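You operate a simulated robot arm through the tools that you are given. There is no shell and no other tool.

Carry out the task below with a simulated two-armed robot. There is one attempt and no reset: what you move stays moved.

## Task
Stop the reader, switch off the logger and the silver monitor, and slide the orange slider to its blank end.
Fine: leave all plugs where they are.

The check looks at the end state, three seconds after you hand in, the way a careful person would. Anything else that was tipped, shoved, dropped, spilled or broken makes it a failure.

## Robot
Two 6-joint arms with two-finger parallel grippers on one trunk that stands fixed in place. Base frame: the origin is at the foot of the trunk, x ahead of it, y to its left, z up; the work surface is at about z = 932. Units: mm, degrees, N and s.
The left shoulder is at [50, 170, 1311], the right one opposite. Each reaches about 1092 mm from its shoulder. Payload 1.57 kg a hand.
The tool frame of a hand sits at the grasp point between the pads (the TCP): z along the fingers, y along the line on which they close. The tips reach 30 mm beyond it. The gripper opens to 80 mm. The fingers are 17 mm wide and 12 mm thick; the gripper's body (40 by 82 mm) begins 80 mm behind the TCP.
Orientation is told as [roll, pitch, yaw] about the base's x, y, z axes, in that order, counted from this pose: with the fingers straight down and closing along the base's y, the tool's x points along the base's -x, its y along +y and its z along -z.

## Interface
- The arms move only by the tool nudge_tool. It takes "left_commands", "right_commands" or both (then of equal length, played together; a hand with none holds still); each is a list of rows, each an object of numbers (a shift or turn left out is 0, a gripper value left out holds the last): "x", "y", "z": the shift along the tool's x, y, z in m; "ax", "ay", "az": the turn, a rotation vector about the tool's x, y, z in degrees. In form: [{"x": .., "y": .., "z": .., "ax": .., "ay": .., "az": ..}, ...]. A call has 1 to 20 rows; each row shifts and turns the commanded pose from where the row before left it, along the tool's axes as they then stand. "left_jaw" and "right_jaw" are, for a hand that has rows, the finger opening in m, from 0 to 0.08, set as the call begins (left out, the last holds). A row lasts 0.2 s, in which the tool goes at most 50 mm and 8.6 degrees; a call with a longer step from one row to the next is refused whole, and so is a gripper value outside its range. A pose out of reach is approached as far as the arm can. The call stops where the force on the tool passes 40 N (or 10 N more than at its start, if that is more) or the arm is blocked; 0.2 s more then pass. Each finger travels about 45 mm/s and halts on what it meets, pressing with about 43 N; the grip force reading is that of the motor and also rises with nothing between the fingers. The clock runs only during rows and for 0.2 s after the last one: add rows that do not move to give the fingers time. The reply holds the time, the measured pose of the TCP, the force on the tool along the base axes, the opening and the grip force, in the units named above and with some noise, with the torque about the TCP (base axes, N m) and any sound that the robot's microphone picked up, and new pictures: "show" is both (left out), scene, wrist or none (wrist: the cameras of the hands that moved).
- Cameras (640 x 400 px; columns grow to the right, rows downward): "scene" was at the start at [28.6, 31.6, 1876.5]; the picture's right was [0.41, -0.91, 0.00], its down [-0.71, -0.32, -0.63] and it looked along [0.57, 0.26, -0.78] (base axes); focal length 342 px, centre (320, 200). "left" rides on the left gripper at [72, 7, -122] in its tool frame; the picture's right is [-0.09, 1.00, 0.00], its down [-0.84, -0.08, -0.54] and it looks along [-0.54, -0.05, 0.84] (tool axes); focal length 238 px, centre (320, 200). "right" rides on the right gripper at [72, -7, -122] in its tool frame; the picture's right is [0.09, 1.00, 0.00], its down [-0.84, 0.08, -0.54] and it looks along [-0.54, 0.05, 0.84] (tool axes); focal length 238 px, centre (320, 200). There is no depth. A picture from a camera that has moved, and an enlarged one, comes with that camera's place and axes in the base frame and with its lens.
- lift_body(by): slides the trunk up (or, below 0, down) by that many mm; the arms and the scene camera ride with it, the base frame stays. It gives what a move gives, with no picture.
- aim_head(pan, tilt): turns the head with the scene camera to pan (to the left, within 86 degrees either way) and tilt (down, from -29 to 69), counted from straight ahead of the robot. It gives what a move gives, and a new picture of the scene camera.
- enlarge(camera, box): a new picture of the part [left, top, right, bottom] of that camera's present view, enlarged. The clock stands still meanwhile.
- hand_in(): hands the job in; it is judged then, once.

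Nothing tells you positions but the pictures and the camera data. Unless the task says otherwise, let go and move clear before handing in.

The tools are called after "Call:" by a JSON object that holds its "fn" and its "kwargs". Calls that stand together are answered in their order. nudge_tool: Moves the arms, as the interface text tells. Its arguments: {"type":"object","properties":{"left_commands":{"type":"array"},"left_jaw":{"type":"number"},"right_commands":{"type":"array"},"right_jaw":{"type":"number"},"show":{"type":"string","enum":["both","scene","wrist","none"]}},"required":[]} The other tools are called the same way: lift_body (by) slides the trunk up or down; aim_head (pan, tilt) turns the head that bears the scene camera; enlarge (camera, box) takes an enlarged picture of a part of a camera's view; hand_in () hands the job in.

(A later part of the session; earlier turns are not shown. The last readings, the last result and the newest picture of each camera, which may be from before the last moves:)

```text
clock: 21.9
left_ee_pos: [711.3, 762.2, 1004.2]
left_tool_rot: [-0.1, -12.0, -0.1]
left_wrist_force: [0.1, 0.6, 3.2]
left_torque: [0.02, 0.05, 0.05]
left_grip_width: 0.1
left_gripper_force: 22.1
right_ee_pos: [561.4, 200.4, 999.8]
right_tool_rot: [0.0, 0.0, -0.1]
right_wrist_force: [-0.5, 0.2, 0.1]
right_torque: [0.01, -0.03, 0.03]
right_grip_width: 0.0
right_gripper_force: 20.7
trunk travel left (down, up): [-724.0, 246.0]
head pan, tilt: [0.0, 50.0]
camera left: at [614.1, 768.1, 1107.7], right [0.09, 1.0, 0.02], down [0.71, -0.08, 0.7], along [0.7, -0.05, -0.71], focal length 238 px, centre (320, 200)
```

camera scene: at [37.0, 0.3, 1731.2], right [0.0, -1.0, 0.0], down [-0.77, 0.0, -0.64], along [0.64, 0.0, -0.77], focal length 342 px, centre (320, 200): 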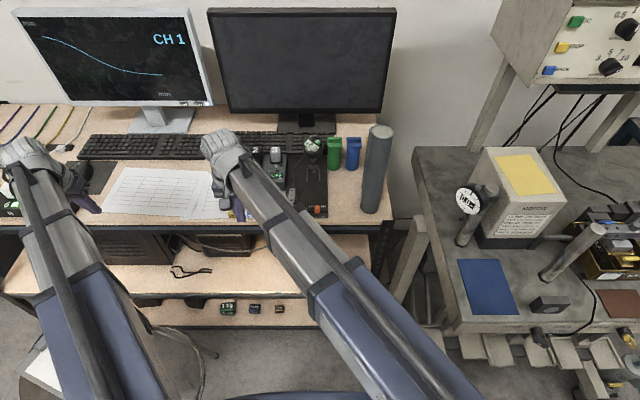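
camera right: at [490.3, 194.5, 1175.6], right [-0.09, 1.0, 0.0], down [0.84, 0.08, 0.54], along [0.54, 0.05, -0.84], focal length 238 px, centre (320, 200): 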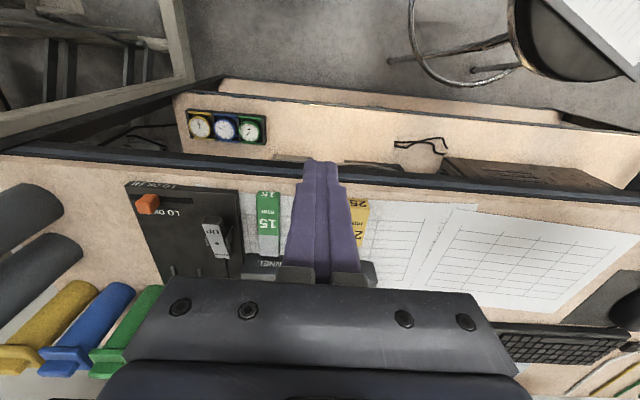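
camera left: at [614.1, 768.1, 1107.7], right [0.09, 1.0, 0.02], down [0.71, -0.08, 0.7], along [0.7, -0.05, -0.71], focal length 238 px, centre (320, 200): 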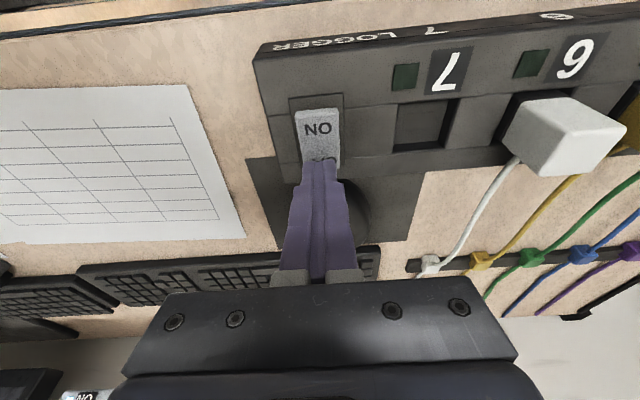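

Light 6 has gone out. I'll press 1.5 mm further to be sure it latches, then raise and check.

Call:
{"fn": "lift_body", "kwargs": {"by": -1.5}}

Call:
{"fn": "lift_body", "kwargs": {"by": 60}}

Call:
{"fn": "nudge_tool", "kwargs": {"left_commands": [{}], "show": "both"}}

Call:
{"fn": "enlarge", "kwargs": {"camera": "left", "box": [240, 0, 640, 220]}}

Call:
{"fn": "enlarge", "kwargs": {"camera": "right", "box": [100, 150, 280, 290]}}

```text
clock: 22.4
left_ee_pos: [711.3, 762.2, 1003.9]
left_tool_rot: [0.1, -12.2, 0.1]
left_wrist_force: [4.7, 4.8, 19.8]
left_torque: [0.13, -0.13, -0.2]
left_grip_width: 0.3
left_gripper_force: 21.6
right_ee_pos: [561.1, 199.1, 998.1]
right_tool_rot: [-0.1, -0.1, 0.1]
right_wrist_force: [-0.4, -0.1, -0.1]
right_torque: [0.0, 0.03, -0.01]
right_grip_width: 0.3
right_gripper_force: 21.2
trunk travel left (down, up): [-723.0, 247.0]
head pan, tilt: [0.0, 50.0]
```

```text
clock: 23.4
left_ee_pos: [712.4, 763.5, 1063.3]
left_tool_rot: [0.0, -12.0, 0.0]
left_wrist_force: [0.5, 0.7, 0.0]
left_torque: [-0.03, -0.01, -0.01]
left_grip_width: 0.0
left_gripper_force: 21.0
right_ee_pos: [560.9, 200.6, 1058.3]
right_tool_rot: [0.1, 0.0, 0.1]
right_wrist_force: [-0.4, 0.0, -0.2]
right_torque: [0.01, 0.01, 0.0]
right_grip_width: 0.1
right_gripper_force: 20.9
trunk travel left (down, up): [-783.0, 187.0]
head pan, tilt: [0.0, 50.0]
```

```text
clock: 23.8
left_ee_pos: [712.3, 763.4, 1062.4]
left_tool_rot: [0.0, -12.0, 0.0]
left_wrist_force: [0.2, 0.6, -0.3]
left_torque: [0.01, 0.02, 0.01]
left_grip_width: 0.1
left_gripper_force: 21.1
right_ee_pos: [561.5, 200.6, 1056.9]
right_tool_rot: [0.1, 0.0, 0.1]
right_wrist_force: [-0.4, -0.1, -0.1]
right_torque: [0.0, -0.04, -0.02]
right_grip_width: 0.2
right_gripper_force: 21.2
trunk travel left (down, up): [-783.0, 187.0]
head pan, tilt: [0.0, 50.0]
camera scene: at [36.3, 0.2, 1734.2], right [0.0, -1.0, 0.0], down [-0.77, 0.0, -0.64], along [0.64, 0.0, -0.77], focal length 342 px, centre (320, 200)
camera left: at [614.2, 768.3, 1165.9], right [0.09, 1.0, 0.02], down [0.71, -0.08, 0.7], along [0.7, -0.05, -0.71], focal length 238 px, centre (320, 200)
```

scene: 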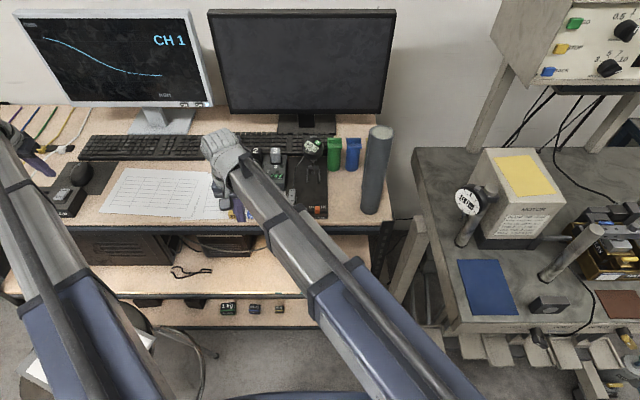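
left: 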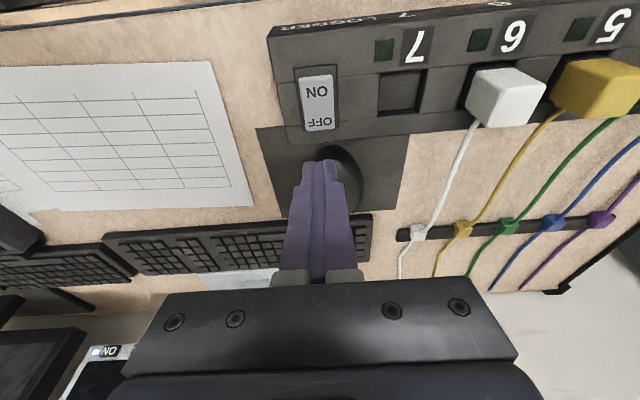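

```text
1.60 times, centred on (440, 110) of left
camera zoom: at [614.2, 768.3, 1165.9], right [0.09, 1.0, 0.02], down [0.71, -0.08, 0.7], along [0.7, -0.05, -0.71], focal length 381 px, centre (128, 344)
```

zoom: 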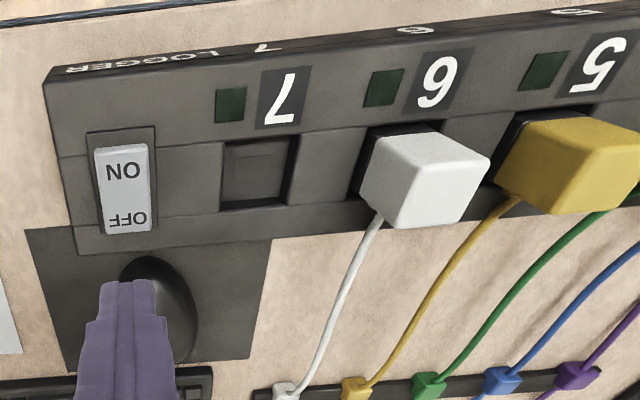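

```text
2.86 times, centred on (190, 220) of right
camera zoom: at [490.0, 194.3, 1178.8], right [-0.09, 1.0, 0.0], down [0.84, 0.08, 0.54], along [0.54, 0.05, -0.84], focal length 681 px, centre (691, 143)
```

zoom: 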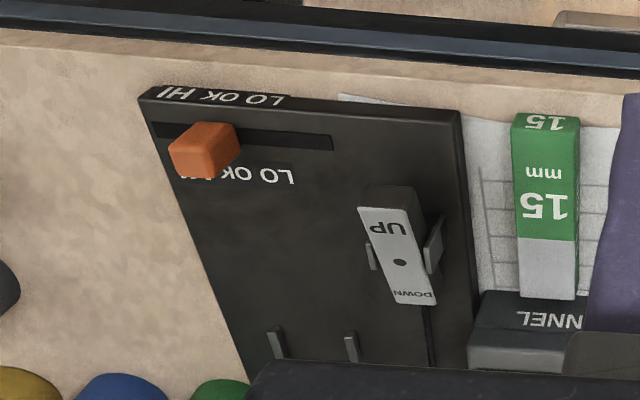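

The logger is off: the switch is flipped and all lights are dark. The slider's slot runs along y at x of about 651, from the HI end (y about -8) to the blank end past LO (y about 62), so the knob must go to +y. I'll pull the left hand off the desk and bring the right hand to the knob's -y side for a closer look.

Call:
{"fn": "nudge_tool", "kwargs": {"left_commands": [{"x": 0.0248, "y": -0.0338, "z": -0.0053}, {"x": 0.0248, "y": -0.0338, "z": -0.0053}, {"x": 0.0248, "y": -0.0338, "z": -0.0053}, {"x": 0.0248, "y": -0.0338, "z": -0.0053}, {"x": 0.0248, "y": -0.0338, "z": -0.0053}, {"x": 0.0248, "y": -0.0338, "z": -0.0053}, {}], "right_commands": [{"x": -0.01, "y": -0.037}, {"x": -0.01, "y": -0.037}, {"x": -0.01, "y": -0.037}, {"x": -0.01, "y": -0.037}, {"x": -0.01, "y": -0.037}, {"x": -0.01, "y": -0.037}, {}]}}

Call:
{"fn": "enlarge", "kwargs": {"camera": "right", "box": [240, 40, 440, 200]}}

```text
clock: 25.4
left_ee_pos: [558.8, 559.0, 1061.6]
left_tool_rot: [0.0, -12.0, 0.0]
left_wrist_force: [0.2, 0.8, 0.1]
left_torque: [0.01, 0.01, 0.0]
left_grip_width: 0.0
left_gripper_force: 21.3
right_ee_pos: [622.0, -21.4, 1057.2]
right_tool_rot: [0.0, -0.1, 0.0]
right_wrist_force: [-0.7, 0.4, 0.3]
right_torque: [0.02, 0.03, 0.02]
right_grip_width: 0.0
right_gripper_force: 21.2
trunk travel left (down, up): [-783.0, 187.0]
head pan, tilt: [0.0, 50.0]
camera scene: at [36.5, 1.0, 1734.2], right [0.0, -1.0, 0.0], down [-0.77, 0.0, -0.64], along [0.64, 0.0, -0.77], focal length 342 px, centre (320, 200)
camera right: at [550.3, -28.0, 1178.8], right [-0.09, 1.0, 0.0], down [0.84, 0.08, 0.54], along [0.54, 0.05, -0.84], focal length 238 px, centre (320, 200)
camera left: at [462.3, 565.6, 1165.6], right [0.09, 1.0, 0.02], down [0.71, -0.08, 0.7], along [0.7, -0.05, -0.71], focal length 238 px, centre (320, 200)
```

scene: 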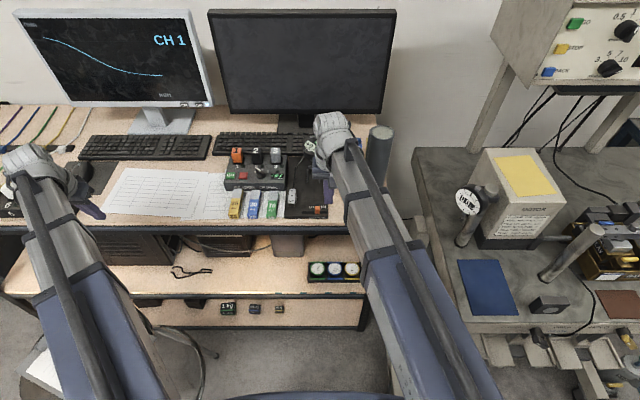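
right: 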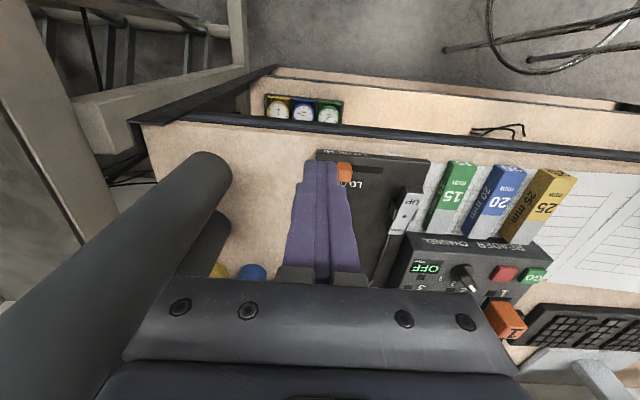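
left: 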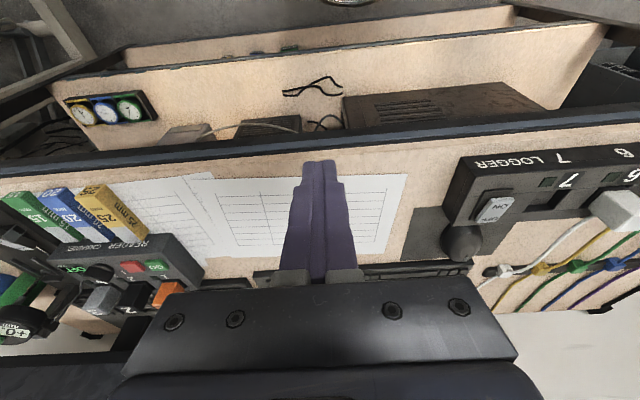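

```text
2.50 times, centred on (340, 120) of right
camera zoom: at [550.3, -28.0, 1178.8], right [-0.09, 1.0, 0.0], down [0.84, 0.08, 0.54], along [0.54, 0.05, -0.84], focal length 596 px, centre (270, 400)
```

zoom: 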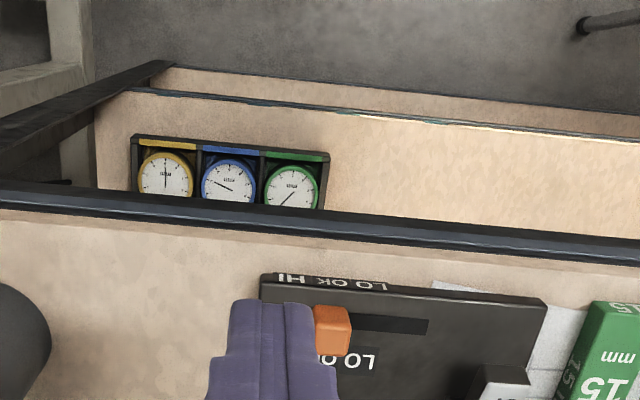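

I see the slider knob at about (661, 9, 946), roughly 16 mm in size, and the slot's blank end at y of about 55. The finger is on its -y side with the cylinder edge safely at y = -120. I'll move forward to x = 661 and lower most of the way.

Call:
{"fn": "nudge_tool", "kwargs": {"right_commands": [{"x": -0.02, "y": -0.001}, {"x": -0.019, "y": -0.001}, {}], "show": "none"}}

Call:
{"fn": "lift_body", "kwargs": {"by": -62}}

Call:
{"fn": "nudge_tool", "kwargs": {"right_commands": [{}]}}

Call:
{"fn": "enlarge", "kwargs": {"camera": "right", "box": [240, 40, 440, 200]}}

```text
clock: 26.2
left_ee_pos: [559.0, 559.3, 1061.5]
left_tool_rot: [0.1, -12.1, -0.1]
left_wrist_force: [-0.7, -0.2, -0.2]
left_torque: [-0.02, 0.01, 0.01]
left_grip_width: 0.0
left_gripper_force: 20.9
right_ee_pos: [660.1, -23.3, 1057.1]
right_tool_rot: [0.0, -0.1, 0.0]
right_wrist_force: [-0.4, -0.7, -0.7]
right_torque: [0.02, 0.03, 0.02]
right_grip_width: 0.3
right_gripper_force: 21.4
trunk travel left (down, up): [-783.0, 187.0]
head pan, tilt: [0.0, 50.0]
```

```text
clock: 27.2
left_ee_pos: [559.2, 558.8, 1000.4]
left_tool_rot: [0.1, -12.1, -0.1]
left_wrist_force: [-0.3, 0.2, 0.1]
left_torque: [0.02, 0.01, 0.0]
left_grip_width: 0.1
left_gripper_force: 21.1
right_ee_pos: [660.4, -23.7, 995.9]
right_tool_rot: [0.0, 0.0, -0.1]
right_wrist_force: [0.0, 0.8, 0.2]
right_torque: [-0.01, 0.01, 0.01]
right_grip_width: 0.1
right_gripper_force: 21.1
trunk travel left (down, up): [-721.0, 249.0]
head pan, tilt: [0.0, 50.0]
```

```text
clock: 27.6
left_ee_pos: [559.7, 558.6, 1000.1]
left_tool_rot: [0.0, -11.9, -0.1]
left_wrist_force: [-0.4, -0.4, -0.1]
left_torque: [0.0, 0.0, -0.04]
left_grip_width: 0.0
left_gripper_force: 21.1
right_ee_pos: [659.6, -21.6, 995.0]
right_tool_rot: [0.0, 0.0, 0.0]
right_wrist_force: [0.1, -0.3, -0.3]
right_torque: [-0.02, 0.0, 0.04]
right_grip_width: 0.0
right_gripper_force: 21.1
trunk travel left (down, up): [-721.0, 249.0]
head pan, tilt: [0.0, 50.0]
camera scene: at [36.2, 0.0, 1672.3], right [0.0, -1.0, 0.0], down [-0.77, 0.0, -0.64], along [0.64, 0.0, -0.77], focal length 342 px, centre (320, 200)
camera right: at [588.8, -29.9, 1116.9], right [-0.09, 1.0, 0.0], down [0.84, 0.08, 0.54], along [0.54, 0.05, -0.84], focal length 238 px, centre (320, 200)
```

scene: 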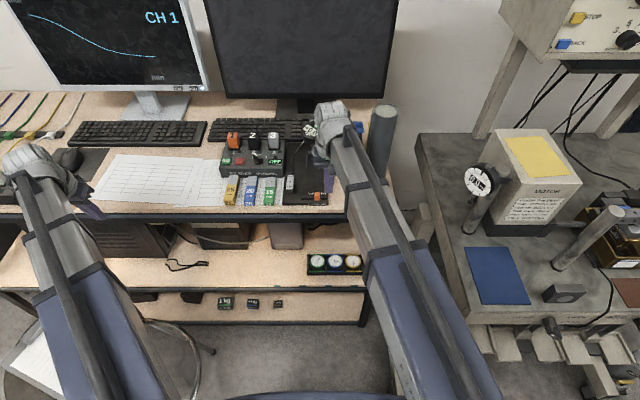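
right: 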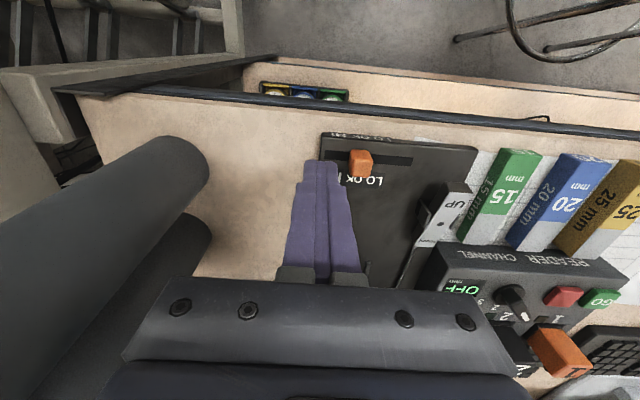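

```text
2.50 times, centred on (340, 120) of right
camera zoom: at [588.8, -29.9, 1116.9], right [-0.09, 1.0, 0.0], down [0.84, 0.08, 0.54], along [0.54, 0.05, -0.84], focal length 596 px, centre (270, 400)
```

zoom: 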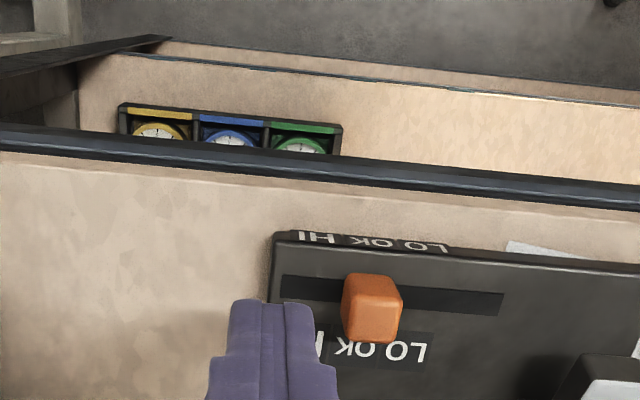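

The knob stands clear of the finger, with its -y face around y = 0. I'll lower 19 mm so the tips are at knob height, then look.

Call:
{"fn": "lift_body", "kwargs": {"by": -15}}

Call:
{"fn": "lift_body", "kwargs": {"by": -4}}

Call:
{"fn": "nudge_tool", "kwargs": {"right_commands": [{}], "show": "wrist"}}

Call:
{"fn": "enlarge", "kwargs": {"camera": "right", "box": [270, 100, 420, 220]}}

```text
clock: 28.2
left_ee_pos: [560.0, 559.4, 985.5]
left_tool_rot: [-0.1, -12.1, 0.1]
left_wrist_force: [0.6, -0.6, 0.4]
left_torque: [-0.01, 0.0, 0.0]
left_grip_width: 0.0
left_gripper_force: 21.2
right_ee_pos: [659.4, -24.0, 981.2]
right_tool_rot: [0.0, 0.0, 0.0]
right_wrist_force: [-0.2, 0.2, 0.1]
right_torque: [0.02, -0.03, -0.01]
right_grip_width: 0.0
right_gripper_force: 21.3
trunk travel left (down, up): [-706.0, 264.0]
head pan, tilt: [0.0, 50.0]
```

```text
clock: 28.8
left_ee_pos: [559.7, 558.9, 980.3]
left_tool_rot: [0.0, -12.0, 0.0]
left_wrist_force: [0.4, -1.1, 0.7]
left_torque: [0.02, 0.01, 0.02]
left_grip_width: 0.0
left_gripper_force: 21.2
right_ee_pos: [659.4, -25.2, 976.8]
right_tool_rot: [0.0, 0.0, 0.0]
right_wrist_force: [-0.2, -0.1, -0.2]
right_torque: [-0.01, 0.02, -0.05]
right_grip_width: 0.0
right_gripper_force: 21.0
trunk travel left (down, up): [-702.0, 268.0]
head pan, tilt: [0.0, 50.0]
```

```text
clock: 29.1
left_ee_pos: [558.8, 559.3, 980.9]
left_tool_rot: [0.1, -12.0, 0.0]
left_wrist_force: [0.7, -0.3, 0.5]
left_torque: [0.06, 0.01, 0.0]
left_grip_width: 0.0
left_gripper_force: 21.3
right_ee_pos: [660.2, -23.8, 976.1]
right_tool_rot: [-0.1, 0.1, 0.0]
right_wrist_force: [0.5, 1.0, -0.2]
right_torque: [0.02, 0.02, 0.03]
right_grip_width: 0.0
right_gripper_force: 21.2
trunk travel left (down, up): [-702.0, 268.0]
head pan, tilt: [0.0, 50.0]
camera right: at [588.8, -29.9, 1097.9], right [-0.09, 1.0, 0.0], down [0.84, 0.08, 0.54], along [0.54, 0.05, -0.84], focal length 238 px, centre (320, 200)
```

right: 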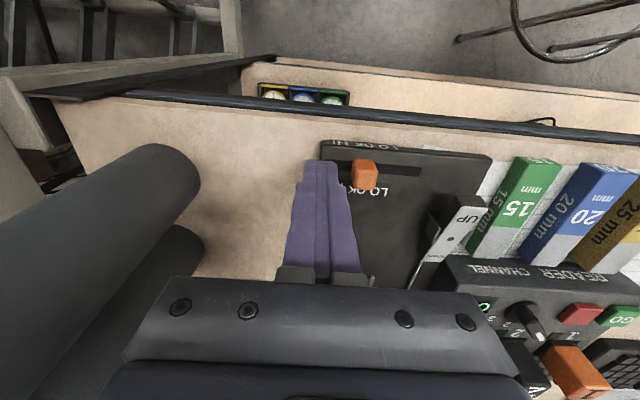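

```text
3.33 times, centred on (345, 160) of right
camera zoom: at [588.8, -29.9, 1097.9], right [-0.09, 1.0, 0.0], down [0.84, 0.08, 0.54], along [0.54, 0.05, -0.84], focal length 794 px, centre (237, 333)
```

zoom: 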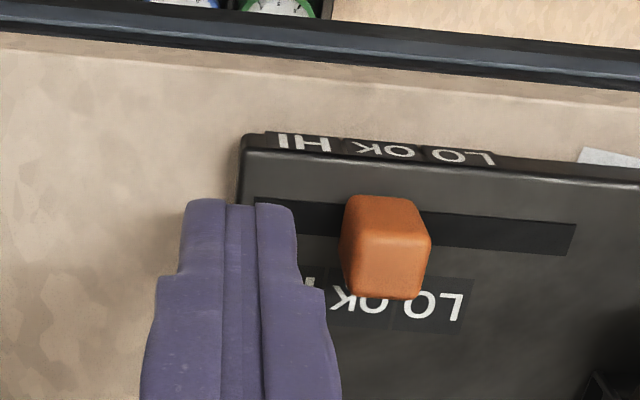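

The tips are beside the knob at z of about 946. I'll push along +y slowly.

Call:
{"fn": "nudge_tool", "kwargs": {"right_commands": [{"y": 0.004}, {"y": 0.004}, {"y": 0.003}, {"y": 0.003}, {"y": 0.003}, {"y": 0.003}, {"y": 0.003}, {}], "show": "wrist"}}

Call:
{"fn": "enlarge", "kwargs": {"camera": "right", "box": [270, 100, 420, 220]}}

```text
clock: 30.9
left_ee_pos: [560.1, 559.4, 980.2]
left_tool_rot: [0.0, -12.0, 0.0]
left_wrist_force: [0.8, 0.0, -0.4]
left_torque: [-0.02, -0.01, 0.02]
left_grip_width: 0.1
left_gripper_force: 21.3
right_ee_pos: [659.8, -0.6, 975.9]
right_tool_rot: [0.0, 0.0, 0.0]
right_wrist_force: [0.0, -0.4, 0.5]
right_torque: [-0.01, -0.02, -0.02]
right_grip_width: 0.2
right_gripper_force: 20.6
trunk travel left (down, up): [-702.0, 268.0]
head pan, tilt: [0.0, 50.0]
camera right: at [588.6, -6.9, 1097.9], right [-0.09, 1.0, 0.0], down [0.84, 0.08, 0.54], along [0.54, 0.05, -0.84], focal length 238 px, centre (320, 200)
```

right: 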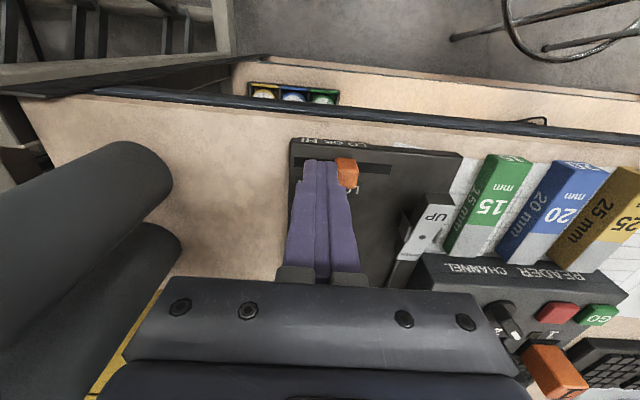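

```text
3.33 times, centred on (345, 160) of right
camera zoom: at [588.6, -6.9, 1097.9], right [-0.09, 1.0, 0.0], down [0.84, 0.08, 0.54], along [0.54, 0.05, -0.84], focal length 794 px, centre (237, 333)
```

zoom: 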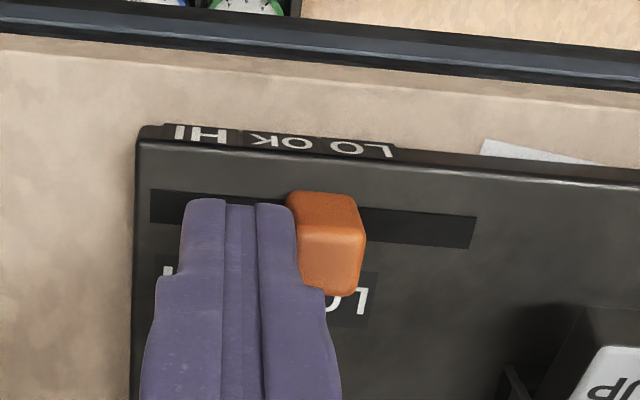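

The knob is moving with the finger. I'll continue 21 mm.

Call:
{"fn": "nudge_tool", "kwargs": {"right_commands": [{"y": 0.003}, {"y": 0.003}, {"y": 0.003}, {"y": 0.003}, {"y": 0.003}, {"y": 0.003}, {"y": 0.003}, {}], "show": "wrist"}}

Call:
{"fn": "enlarge", "kwargs": {"camera": "right", "box": [270, 100, 420, 220]}}

```text
clock: 32.8
left_ee_pos: [558.9, 558.8, 980.0]
left_tool_rot: [0.0, -12.1, 0.1]
left_wrist_force: [0.2, 0.4, 0.2]
left_torque: [0.0, 0.02, -0.01]
left_grip_width: 0.1
left_gripper_force: 21.2
right_ee_pos: [660.4, 19.9, 976.5]
right_tool_rot: [0.0, 0.1, 0.0]
right_wrist_force: [0.3, 0.1, -0.8]
right_torque: [0.01, -0.01, -0.01]
right_grip_width: 0.0
right_gripper_force: 21.1
trunk travel left (down, up): [-702.0, 268.0]
head pan, tilt: [0.0, 50.0]
camera right: at [588.9, 14.3, 1097.9], right [-0.09, 1.0, 0.0], down [0.84, 0.08, 0.54], along [0.54, 0.05, -0.84], focal length 238 px, centre (320, 200)
```

right: 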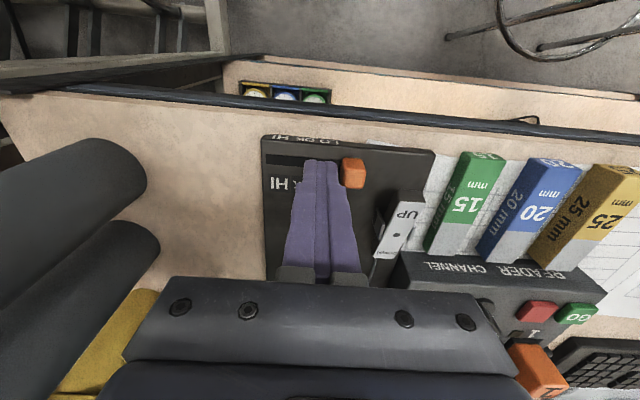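

```text
3.33 times, centred on (345, 160) of right
camera zoom: at [588.9, 14.3, 1097.9], right [-0.09, 1.0, 0.0], down [0.84, 0.08, 0.54], along [0.54, 0.05, -0.84], focal length 794 px, centre (237, 333)
```

zoom: 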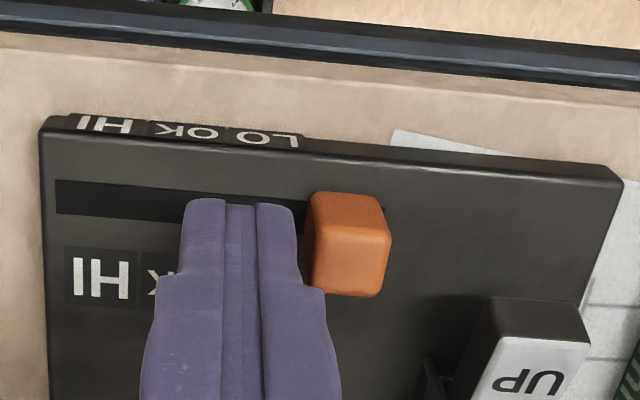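

The knob has moved ahead of the finger to the slot's end. I'll back off and raise the trunk, then check the knob.

Call:
{"fn": "nudge_tool", "kwargs": {"right_commands": [{"y": -0.006}, {}], "show": "none"}}

Call:
{"fn": "lift_body", "kwargs": {"by": 75}}

Call:
{"fn": "nudge_tool", "kwargs": {"right_commands": [{"y": -0.02, "x": 0.02}, {"y": -0.02, "x": 0.02}, {}]}}

Call:
{"fn": "enlarge", "kwargs": {"camera": "right", "box": [270, 100, 480, 250]}}

Call:
{"fn": "enlarge", "kwargs": {"camera": "scene", "box": [0, 0, 220, 140]}}

```text
clock: 33.4
left_ee_pos: [559.4, 559.3, 981.2]
left_tool_rot: [0.0, -12.0, 0.0]
left_wrist_force: [-0.4, 0.6, 0.3]
left_torque: [-0.02, -0.01, 0.0]
left_grip_width: 0.3
left_gripper_force: 21.4
right_ee_pos: [660.3, 14.2, 977.3]
right_tool_rot: [0.0, 0.0, -0.1]
right_wrist_force: [-0.2, 0.0, -0.8]
right_torque: [0.01, 0.01, -0.03]
right_grip_width: 0.1
right_gripper_force: 21.0
trunk travel left (down, up): [-702.0, 268.0]
head pan, tilt: [0.0, 50.0]
```

```text
clock: 34.5
left_ee_pos: [560.0, 559.3, 1055.4]
left_tool_rot: [0.0, -12.1, 0.0]
left_wrist_force: [0.6, -0.1, 0.4]
left_torque: [0.0, 0.01, -0.01]
left_grip_width: 0.0
left_gripper_force: 21.1
right_ee_pos: [659.9, 14.4, 1050.9]
right_tool_rot: [0.1, 0.0, 0.1]
right_wrist_force: [0.0, 0.8, -0.3]
right_torque: [0.0, 0.0, 0.0]
right_grip_width: 0.0
right_gripper_force: 21.3
trunk travel left (down, up): [-777.0, 193.0]
head pan, tilt: [0.0, 50.0]
```

```text
clock: 35.3
left_ee_pos: [559.8, 559.0, 1055.6]
left_tool_rot: [-0.1, -11.9, 0.1]
left_wrist_force: [1.0, -0.3, 0.3]
left_torque: [0.01, 0.04, 0.01]
left_grip_width: 0.0
left_gripper_force: 21.2
right_ee_pos: [619.1, -27.0, 1050.7]
right_tool_rot: [0.0, 0.0, 0.0]
right_wrist_force: [-0.1, -0.7, 0.2]
right_torque: [-0.01, 0.02, 0.0]
right_grip_width: 0.1
right_gripper_force: 21.4
trunk travel left (down, up): [-777.0, 193.0]
head pan, tilt: [0.0, 50.0]
camera scene: at [36.5, 0.3, 1728.3], right [0.0, -1.0, 0.0], down [-0.77, 0.0, -0.64], along [0.64, 0.0, -0.77], focal length 342 px, centre (320, 200)
camera right: at [548.9, -32.9, 1172.8], right [-0.09, 1.0, 0.0], down [0.84, 0.08, 0.54], along [0.54, 0.05, -0.84], focal length 238 px, centre (320, 200)
```

scene: 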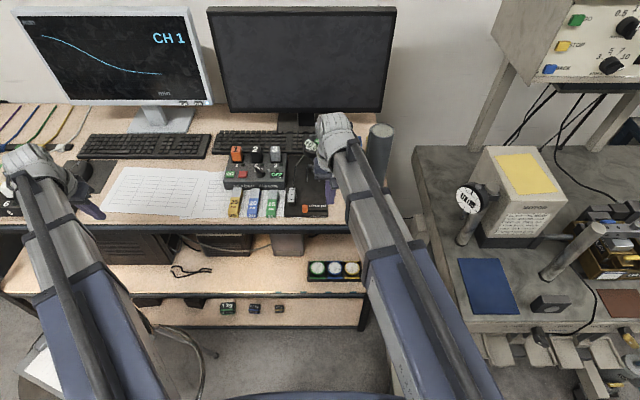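
right: 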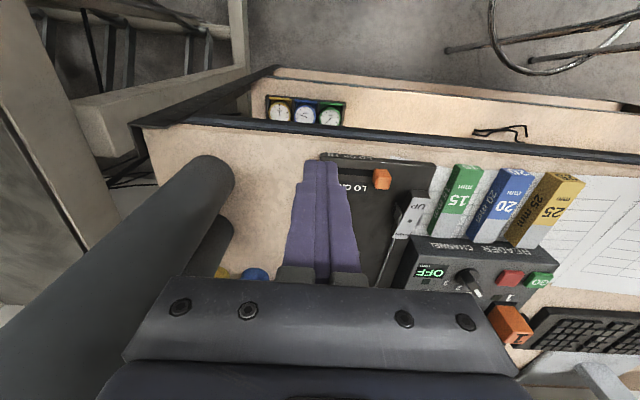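

```text
2.67 times, centred on (375, 175) of right
camera zoom: at [548.9, -32.9, 1172.8], right [-0.09, 1.0, 0.0], down [0.84, 0.08, 0.54], along [0.54, 0.05, -0.84], focal length 636 px, centre (173, 267)
```

zoom: 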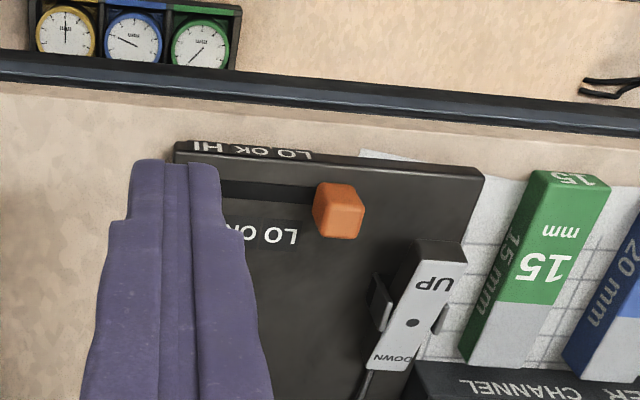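

```text
2.86 times, centred on (110, 70) of scene
camera zoom: at [36.5, 0.3, 1728.3], right [0.0, -1.0, 0.0], down [-0.77, 0.0, -0.64], along [0.64, 0.0, -0.77], focal length 976 px, centre (920, 571)
```

zoom: 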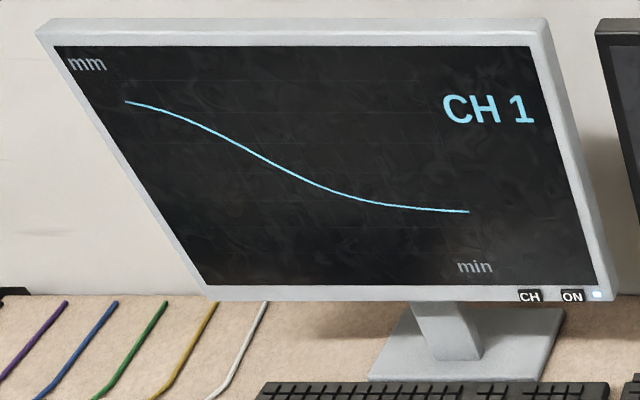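

The knob seems to be at the blank end; I'll verify from the scene view, which sees it from another side.

Call:
{"fn": "enlarge", "kwargs": {"camera": "scene", "box": [220, 135, 340, 225]}}

Call:
{"fn": "enlarge", "kwargs": {"camera": "scene", "box": [150, 85, 220, 125]}}

```text
4.44 times, centred on (280, 180) of scene
camera zoom: at [36.5, 0.3, 1728.3], right [0.0, -1.0, 0.0], down [-0.77, 0.0, -0.64], along [0.64, 0.0, -0.77], focal length 1519 px, centre (498, 289)
```

zoom: 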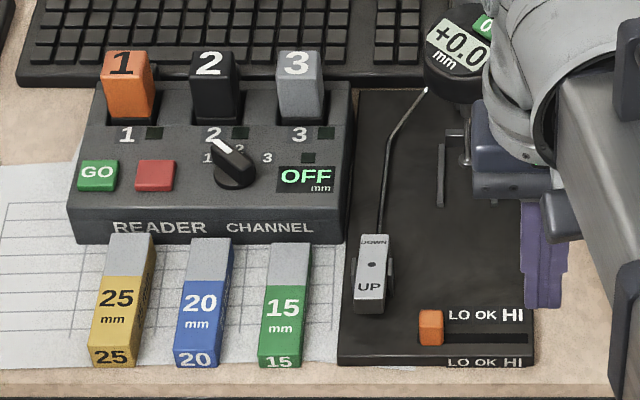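

```text
9.14 times, centred on (185, 105) of scene
camera zoom: at [36.5, 0.3, 1728.3], right [0.0, -1.0, 0.0], down [-0.77, 0.0, -0.64], along [0.64, 0.0, -0.77], focal length 3124 px, centre (1554, 1069)
```

zoom: 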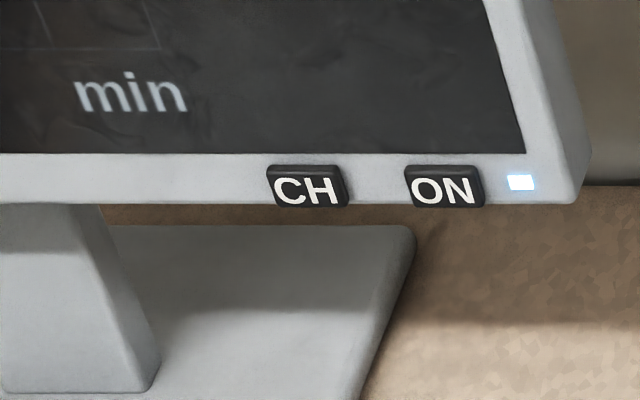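

The slider is at the far blank end, left of LO. For the silver monitor I put the ON button at about (1018, 408, 1059), just right of CH (50 mm away). I'll tilt the left hand forward to 48°, with its wrist staying in place, and draw the right hand back off the desk.

Call:
{"fn": "nudge_tool", "kwargs": {"left_commands": [{"x": -0.0229, "z": -0.0012, "ay": -6}, {"x": -0.0229, "z": -0.0012, "ay": -6}, {"x": -0.0229, "z": -0.0012, "ay": -6}, {"x": -0.0229, "z": -0.0012, "ay": -6}, {"x": -0.0229, "z": -0.0012, "ay": -6}, {"x": -0.0229, "z": -0.0012, "ay": -6}, {}], "right_commands": [{"x": 0.01}, {"x": 0.01}, {"x": 0.01}, {"x": 0.01}, {"x": 0.01}, {"x": 0.01}, {}]}}

```text
clock: 36.9
left_ee_pos: [677.5, 559.4, 1124.3]
left_tool_rot: [0.1, -48.1, 0.0]
left_wrist_force: [0.4, 0.3, 0.8]
left_torque: [0.01, 0.02, 0.01]
left_grip_width: 0.0
left_gripper_force: 21.6
right_ee_pos: [559.8, -24.9, 1051.0]
right_tool_rot: [0.0, -0.1, 0.0]
right_wrist_force: [-0.6, 0.1, -0.3]
right_torque: [0.03, 0.0, -0.01]
right_grip_width: 0.0
right_gripper_force: 21.3
trunk travel left (down, up): [-777.0, 193.0]
head pan, tilt: [0.0, 50.0]
camera scene: at [36.4, 0.1, 1728.3], right [0.0, -1.0, 0.0], down [-0.77, 0.0, -0.64], along [0.64, 0.0, -0.77], focal length 342 px, centre (320, 200)
camera right: at [489.2, -31.4, 1172.8], right [-0.09, 1.0, 0.0], down [0.84, 0.08, 0.54], along [0.54, 0.05, -0.84], focal length 238 px, centre (320, 200)
camera left: at [536.4, 565.0, 1151.9], right [0.06, 1.0, 0.07], down [0.16, -0.08, 0.98], along [0.99, -0.05, -0.16], focal length 238 px, centre (320, 200)
```

scene: 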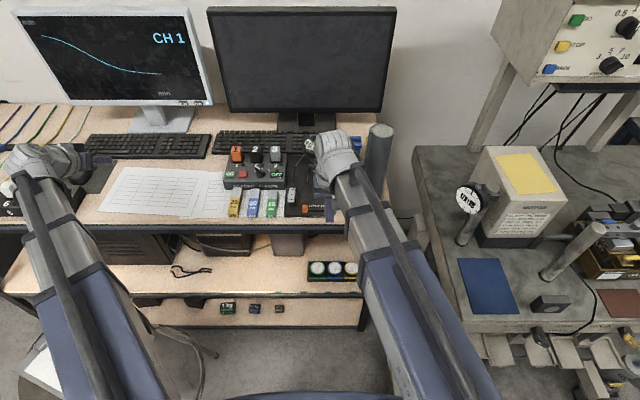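
right: 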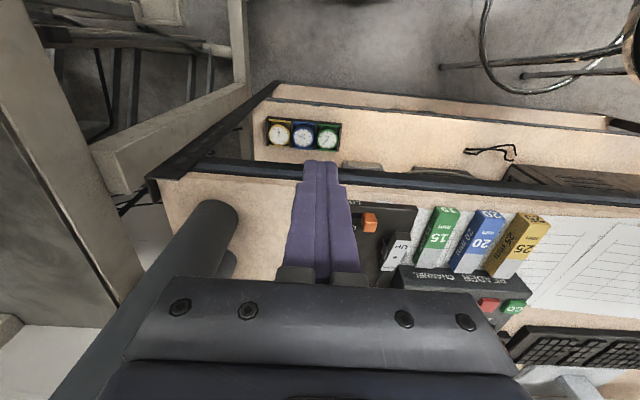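
left: 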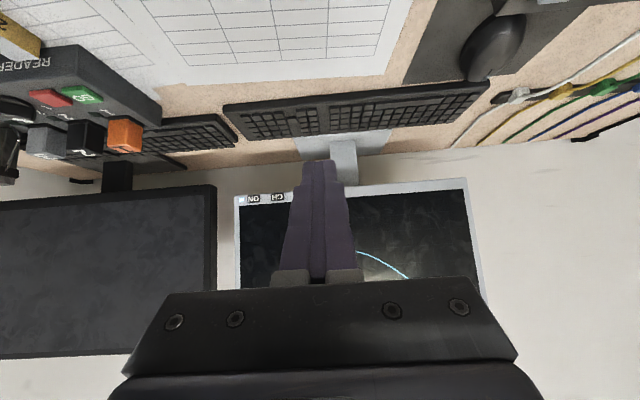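

The tilt worked, and the left camera confirms ON at about (1018, 405, 1060). I'll move the left hand forward to about 35 mm short of it, still 50 mm high.

Call:
{"fn": "nudge_tool", "kwargs": {"left_commands": [{"x": -0.02667, "z": 0.02961, "y": -0.0219}, {"x": -0.02667, "z": 0.02961, "y": -0.0219}, {"x": -0.02667, "z": 0.02961, "y": -0.0219}, {"x": -0.02667, "z": 0.02961, "y": -0.0219}, {"x": -0.02667, "z": 0.02961, "y": -0.0219}, {"x": -0.02667, "z": 0.02961, "y": -0.0219}, {"x": -0.0238, "z": 0.0264, "y": -0.0219}, {}]}}

Call:
{"fn": "enlarge", "kwargs": {"camera": "left", "box": [240, 80, 440, 230]}}

```text
clock: 38.7
left_ee_pos: [950.0, 406.9, 1123.1]
left_tool_rot: [0.0, -48.0, 0.0]
left_wrist_force: [0.0, -0.1, -0.7]
left_torque: [-0.03, 0.01, 0.03]
left_grip_width: 0.0
left_gripper_force: 21.5
right_ee_pos: [559.1, -26.3, 1050.2]
right_tool_rot: [0.0, 0.1, 0.0]
right_wrist_force: [-0.9, 0.0, -0.7]
right_torque: [0.0, 0.0, -0.03]
right_grip_width: 0.0
right_gripper_force: 21.6
trunk travel left (down, up): [-777.0, 193.0]
head pan, tilt: [0.0, 50.0]
camera scene: at [35.8, 0.3, 1728.3], right [0.0, -1.0, 0.0], down [-0.77, 0.0, -0.64], along [0.64, 0.0, -0.77], focal length 342 px, centre (320, 200)
camera left: at [809.9, 412.6, 1152.0], right [0.06, 1.0, 0.07], down [0.16, -0.08, 0.98], along [0.99, -0.05, -0.16], focal length 238 px, centre (320, 200)
```

scene: 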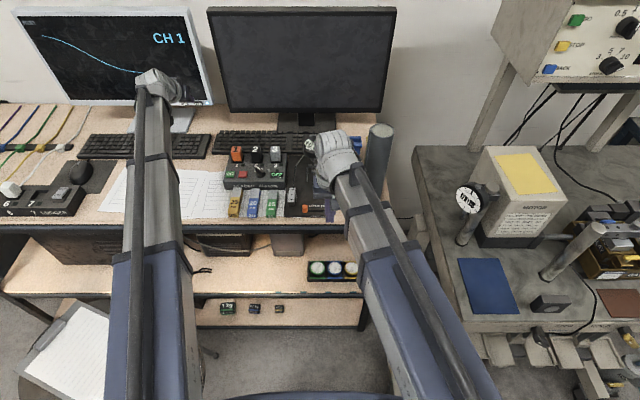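
left: 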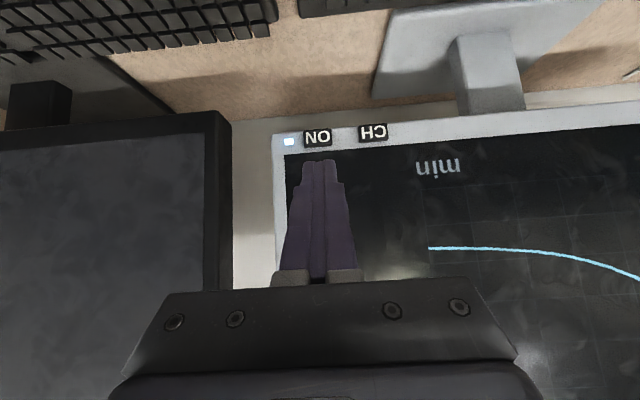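

```text
2.67 times, centred on (340, 155) of left
camera zoom: at [809.9, 412.6, 1152.0], right [0.06, 1.0, 0.07], down [0.16, -0.08, 0.98], along [0.99, -0.05, -0.16], focal length 636 px, centre (267, 320)
```

zoom: 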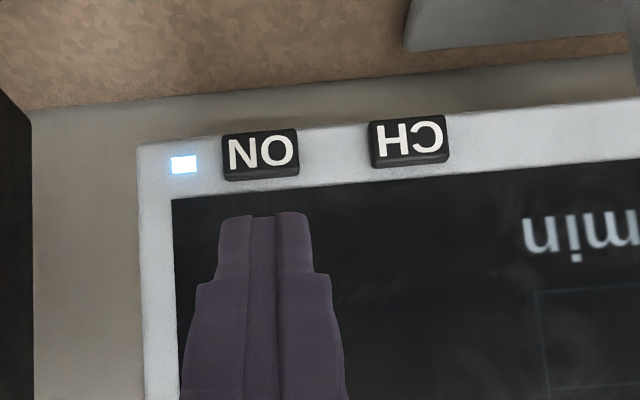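

ON's face is at about (1014.6, 404, 1061). I'll lower the trunk 48 mm so the finger's leading corner is at that height, and shift 3 mm in y.

Call:
{"fn": "lift_body", "kwargs": {"by": -48}}

Call:
{"fn": "nudge_tool", "kwargs": {"left_commands": [{"y": -0.003}, {}]}}

Call:
{"fn": "enlarge", "kwargs": {"camera": "left", "box": [240, 80, 440, 230]}}

```text
clock: 39.6
left_ee_pos: [950.0, 407.5, 1075.3]
left_tool_rot: [0.0, -48.0, 0.1]
left_wrist_force: [0.5, -0.8, -0.6]
left_torque: [-0.02, -0.02, 0.0]
left_grip_width: 0.2
left_gripper_force: 21.7
right_ee_pos: [560.1, -25.5, 1003.7]
right_tool_rot: [0.0, 0.0, -0.1]
right_wrist_force: [0.5, -0.5, -0.6]
right_torque: [0.0, 0.04, 0.01]
right_grip_width: 0.0
right_gripper_force: 21.7
trunk travel left (down, up): [-729.0, 241.0]
head pan, tilt: [0.0, 50.0]
```

```text
clock: 40.2
left_ee_pos: [949.6, 404.8, 1076.4]
left_tool_rot: [0.0, -48.1, 0.0]
left_wrist_force: [1.4, 0.0, 0.0]
left_torque: [0.01, 0.02, -0.02]
left_grip_width: 0.1
left_gripper_force: 21.4
right_ee_pos: [559.3, -25.7, 1002.5]
right_tool_rot: [0.0, -0.1, 0.0]
right_wrist_force: [-0.4, -0.1, -0.8]
right_torque: [0.01, 0.04, -0.03]
right_grip_width: 0.0
right_gripper_force: 21.5
trunk travel left (down, up): [-729.0, 241.0]
head pan, tilt: [0.0, 50.0]
camera scene: at [36.3, 0.1, 1680.3], right [0.0, -1.0, 0.0], down [-0.77, 0.0, -0.64], along [0.64, 0.0, -0.77], focal length 342 px, centre (320, 200)
camera left: at [810.0, 409.7, 1103.8], right [0.06, 1.0, 0.07], down [0.16, -0.08, 0.98], along [0.99, -0.05, -0.16], focal length 238 px, centre (320, 200)
```

scene: 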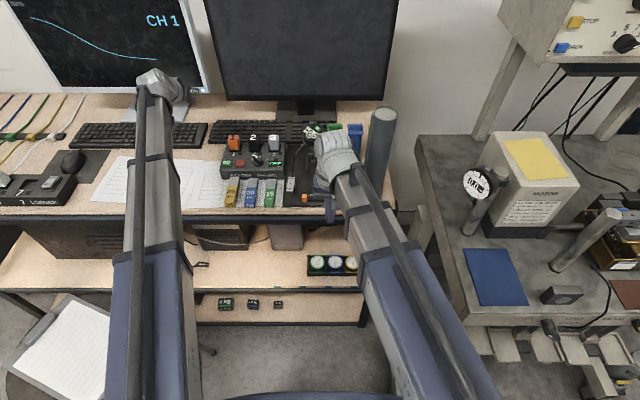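
left: 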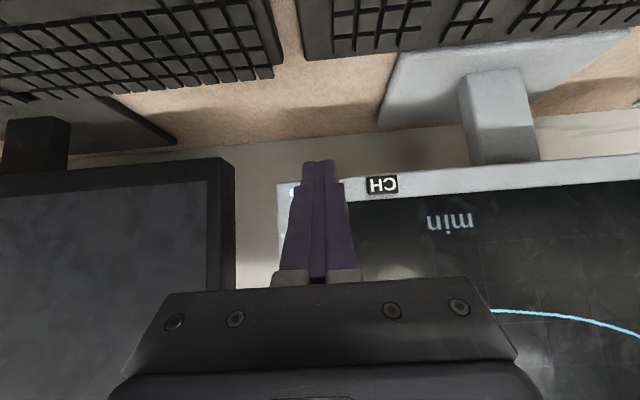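

```text
2.67 times, centred on (340, 155) of left
camera zoom: at [810.0, 409.7, 1103.8], right [0.06, 1.0, 0.07], down [0.16, -0.08, 0.98], along [0.99, -0.05, -0.16], focal length 636 px, centre (267, 320)
```

zoom: 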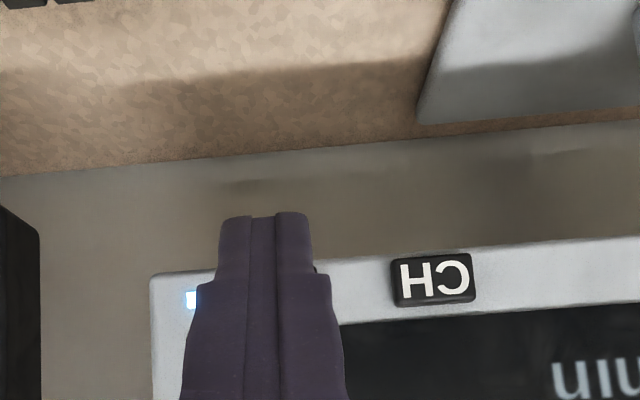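

CH's position confirms the height. I'll turn the head to watch the monitor, then advance 30 mm.

Call:
{"fn": "aim_head", "kwargs": {"pan": 12, "tilt": 38}}

Call:
{"fn": "nudge_tool", "kwargs": {"left_commands": [{"x": -0.003345, "z": 0.003716}, {"x": -0.003345, "z": 0.003716}, {"x": -0.003345, "z": 0.003716}, {"x": -0.003345, "z": 0.003716}, {"x": -0.003345, "z": 0.003716}, {"x": -0.003345, "z": 0.003716}, {}]}}

Call:
{"fn": "enlarge", "kwargs": {"camera": "scene", "box": [140, 60, 300, 180]}}

```text
clock: 40.9
left_ee_pos: [950.5, 402.9, 1076.7]
left_tool_rot: [0.0, -48.0, 0.0]
left_wrist_force: [-0.4, 0.5, 0.0]
left_torque: [0.03, 0.01, 0.0]
left_grip_width: 0.0
left_gripper_force: 21.7
right_ee_pos: [559.6, -25.4, 1002.8]
right_tool_rot: [0.0, 0.0, 0.0]
right_wrist_force: [-1.0, -0.2, -0.1]
right_torque: [-0.02, -0.03, 0.0]
right_grip_width: 0.0
right_gripper_force: 21.3
trunk travel left (down, up): [-729.0, 241.0]
head pan, tilt: [12.0, 38.0]
camera scene: at [43.7, 18.0, 1697.4], right [0.21, -0.98, 0.0], down [-0.6, -0.13, -0.79], along [0.77, 0.16, -0.62], focal length 342 px, centre (320, 200)
```

scene: 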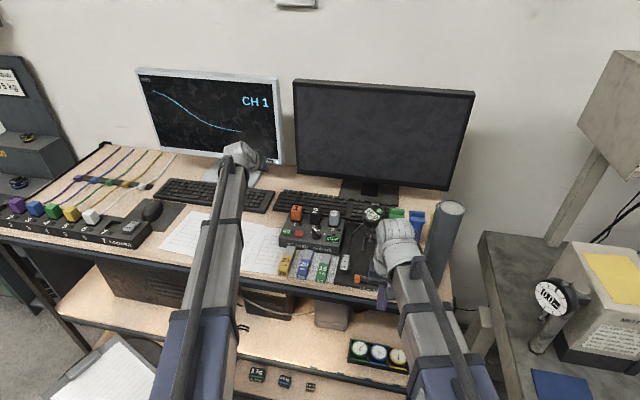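

```text
clock: 42.5
left_ee_pos: [979.4, 403.5, 1076.6]
left_tool_rot: [0.0, -48.1, 0.0]
left_wrist_force: [-0.1, 0.2, -0.1]
left_torque: [-0.02, -0.02, 0.0]
left_grip_width: 0.1
left_gripper_force: 22.0
right_ee_pos: [561.0, -24.3, 1002.9]
right_tool_rot: [0.0, 0.0, 0.1]
right_wrist_force: [-0.2, 0.0, -1.2]
right_torque: [-0.04, -0.01, 0.03]
right_grip_width: 0.1
right_gripper_force: 21.1
trunk travel left (down, up): [-729.0, 241.0]
head pan, tilt: [12.0, 38.0]
camera scene: at [43.6, 18.0, 1697.4], right [0.21, -0.98, 0.0], down [-0.6, -0.13, -0.79], along [0.77, 0.16, -0.62], focal length 342 px, centre (320, 200)
camera left: at [840.1, 409.7, 1103.9], right [0.06, 1.0, 0.07], down [0.16, -0.08, 0.98], along [0.99, -0.05, -0.16], focal length 238 px, centre (320, 200)
```

scene: 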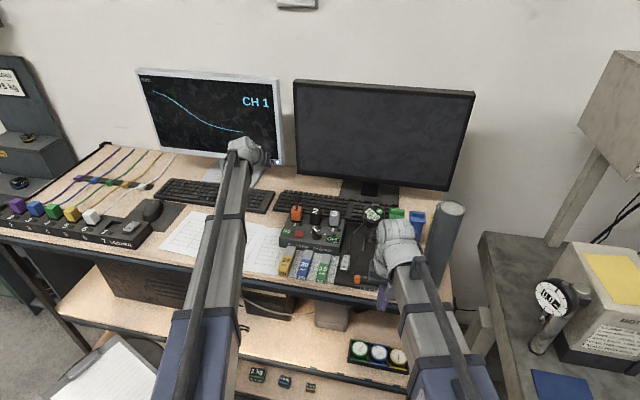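
left: 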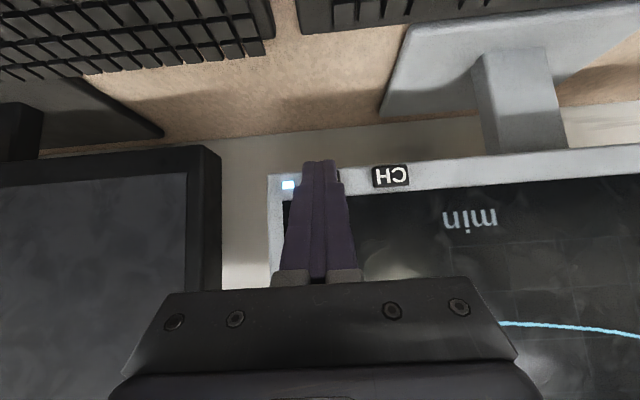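

```text
3.33 times, centred on (220, 120) of scene
camera zoom: at [43.6, 18.0, 1697.4], right [0.21, -0.98, 0.0], down [-0.6, -0.13, -0.79], along [0.77, 0.16, -0.62], focal length 1139 px, centre (653, 467)
```

zoom: 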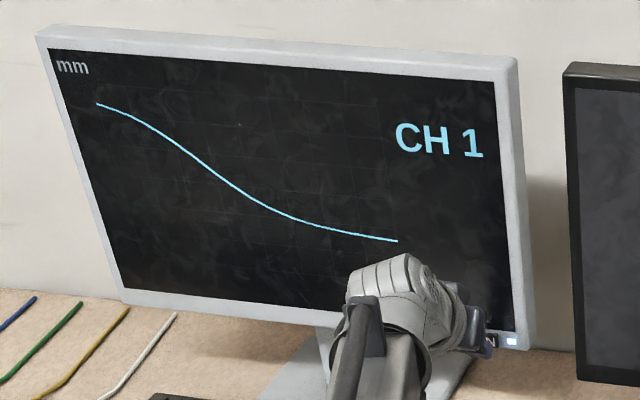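

Call:
{"fn": "enlarge", "kwargs": {"camera": "left", "box": [260, 130, 420, 230]}}

```text
4.00 times, centred on (340, 180) of left
camera zoom: at [840.1, 409.7, 1103.9], right [0.06, 1.0, 0.07], down [0.16, -0.08, 0.98], along [0.99, -0.05, -0.16], focal length 953 px, centre (240, 280)
```

zoom: 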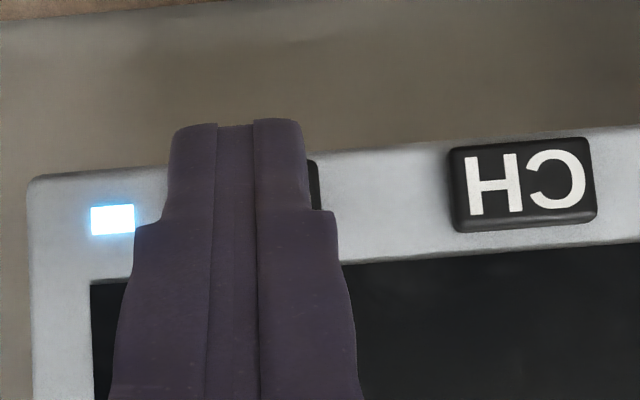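

Alignment is good. I'll advance slowly in 1 mm steps.

Call:
{"fn": "nudge_tool", "kwargs": {"left_commands": [{"x": -0.00067, "z": 0.00074}, {"x": -0.00067, "z": 0.00074}, {"x": -0.00067, "z": 0.00074}, {"x": -0.00067, "z": 0.00074}, {"x": -0.00067, "z": 0.00074}, {"x": -0.00067, "z": 0.00074}, {}]}}

```text
clock: 44.1
left_ee_pos: [986.1, 403.2, 1075.9]
left_tool_rot: [-0.1, -48.0, 0.0]
left_wrist_force: [-1.4, -0.5, 0.4]
left_torque: [-0.01, 0.02, 0.02]
left_grip_width: 0.3
left_gripper_force: 21.5
right_ee_pos: [559.5, -24.7, 1002.9]
right_tool_rot: [0.0, 0.0, 0.0]
right_wrist_force: [-0.7, -0.4, 0.6]
right_torque: [-0.01, -0.01, 0.01]
right_grip_width: 0.2
right_gripper_force: 21.3
trunk travel left (down, up): [-729.0, 241.0]
head pan, tilt: [12.0, 38.0]
camera scene: at [43.6, 18.0, 1697.4], right [0.21, -0.98, 0.0], down [-0.6, -0.13, -0.79], along [0.77, 0.16, -0.62], focal length 342 px, centre (320, 200)
camera left: at [845.7, 409.6, 1103.9], right [0.06, 1.0, 0.07], down [0.16, -0.08, 0.98], along [0.99, -0.05, -0.16], focal length 238 px, centre (320, 200)
```

scene: 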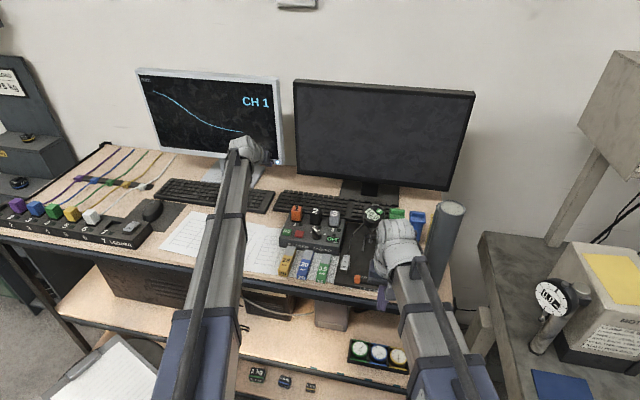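
left: 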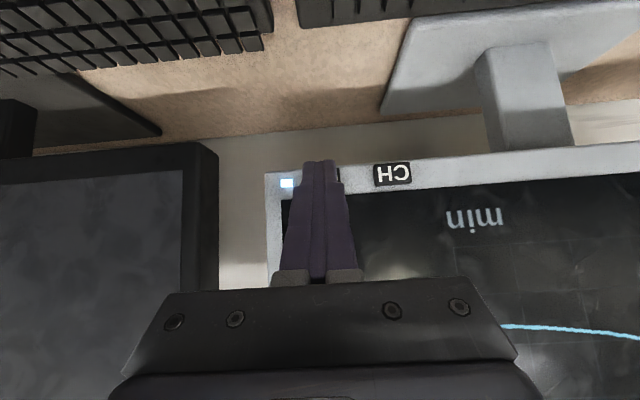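

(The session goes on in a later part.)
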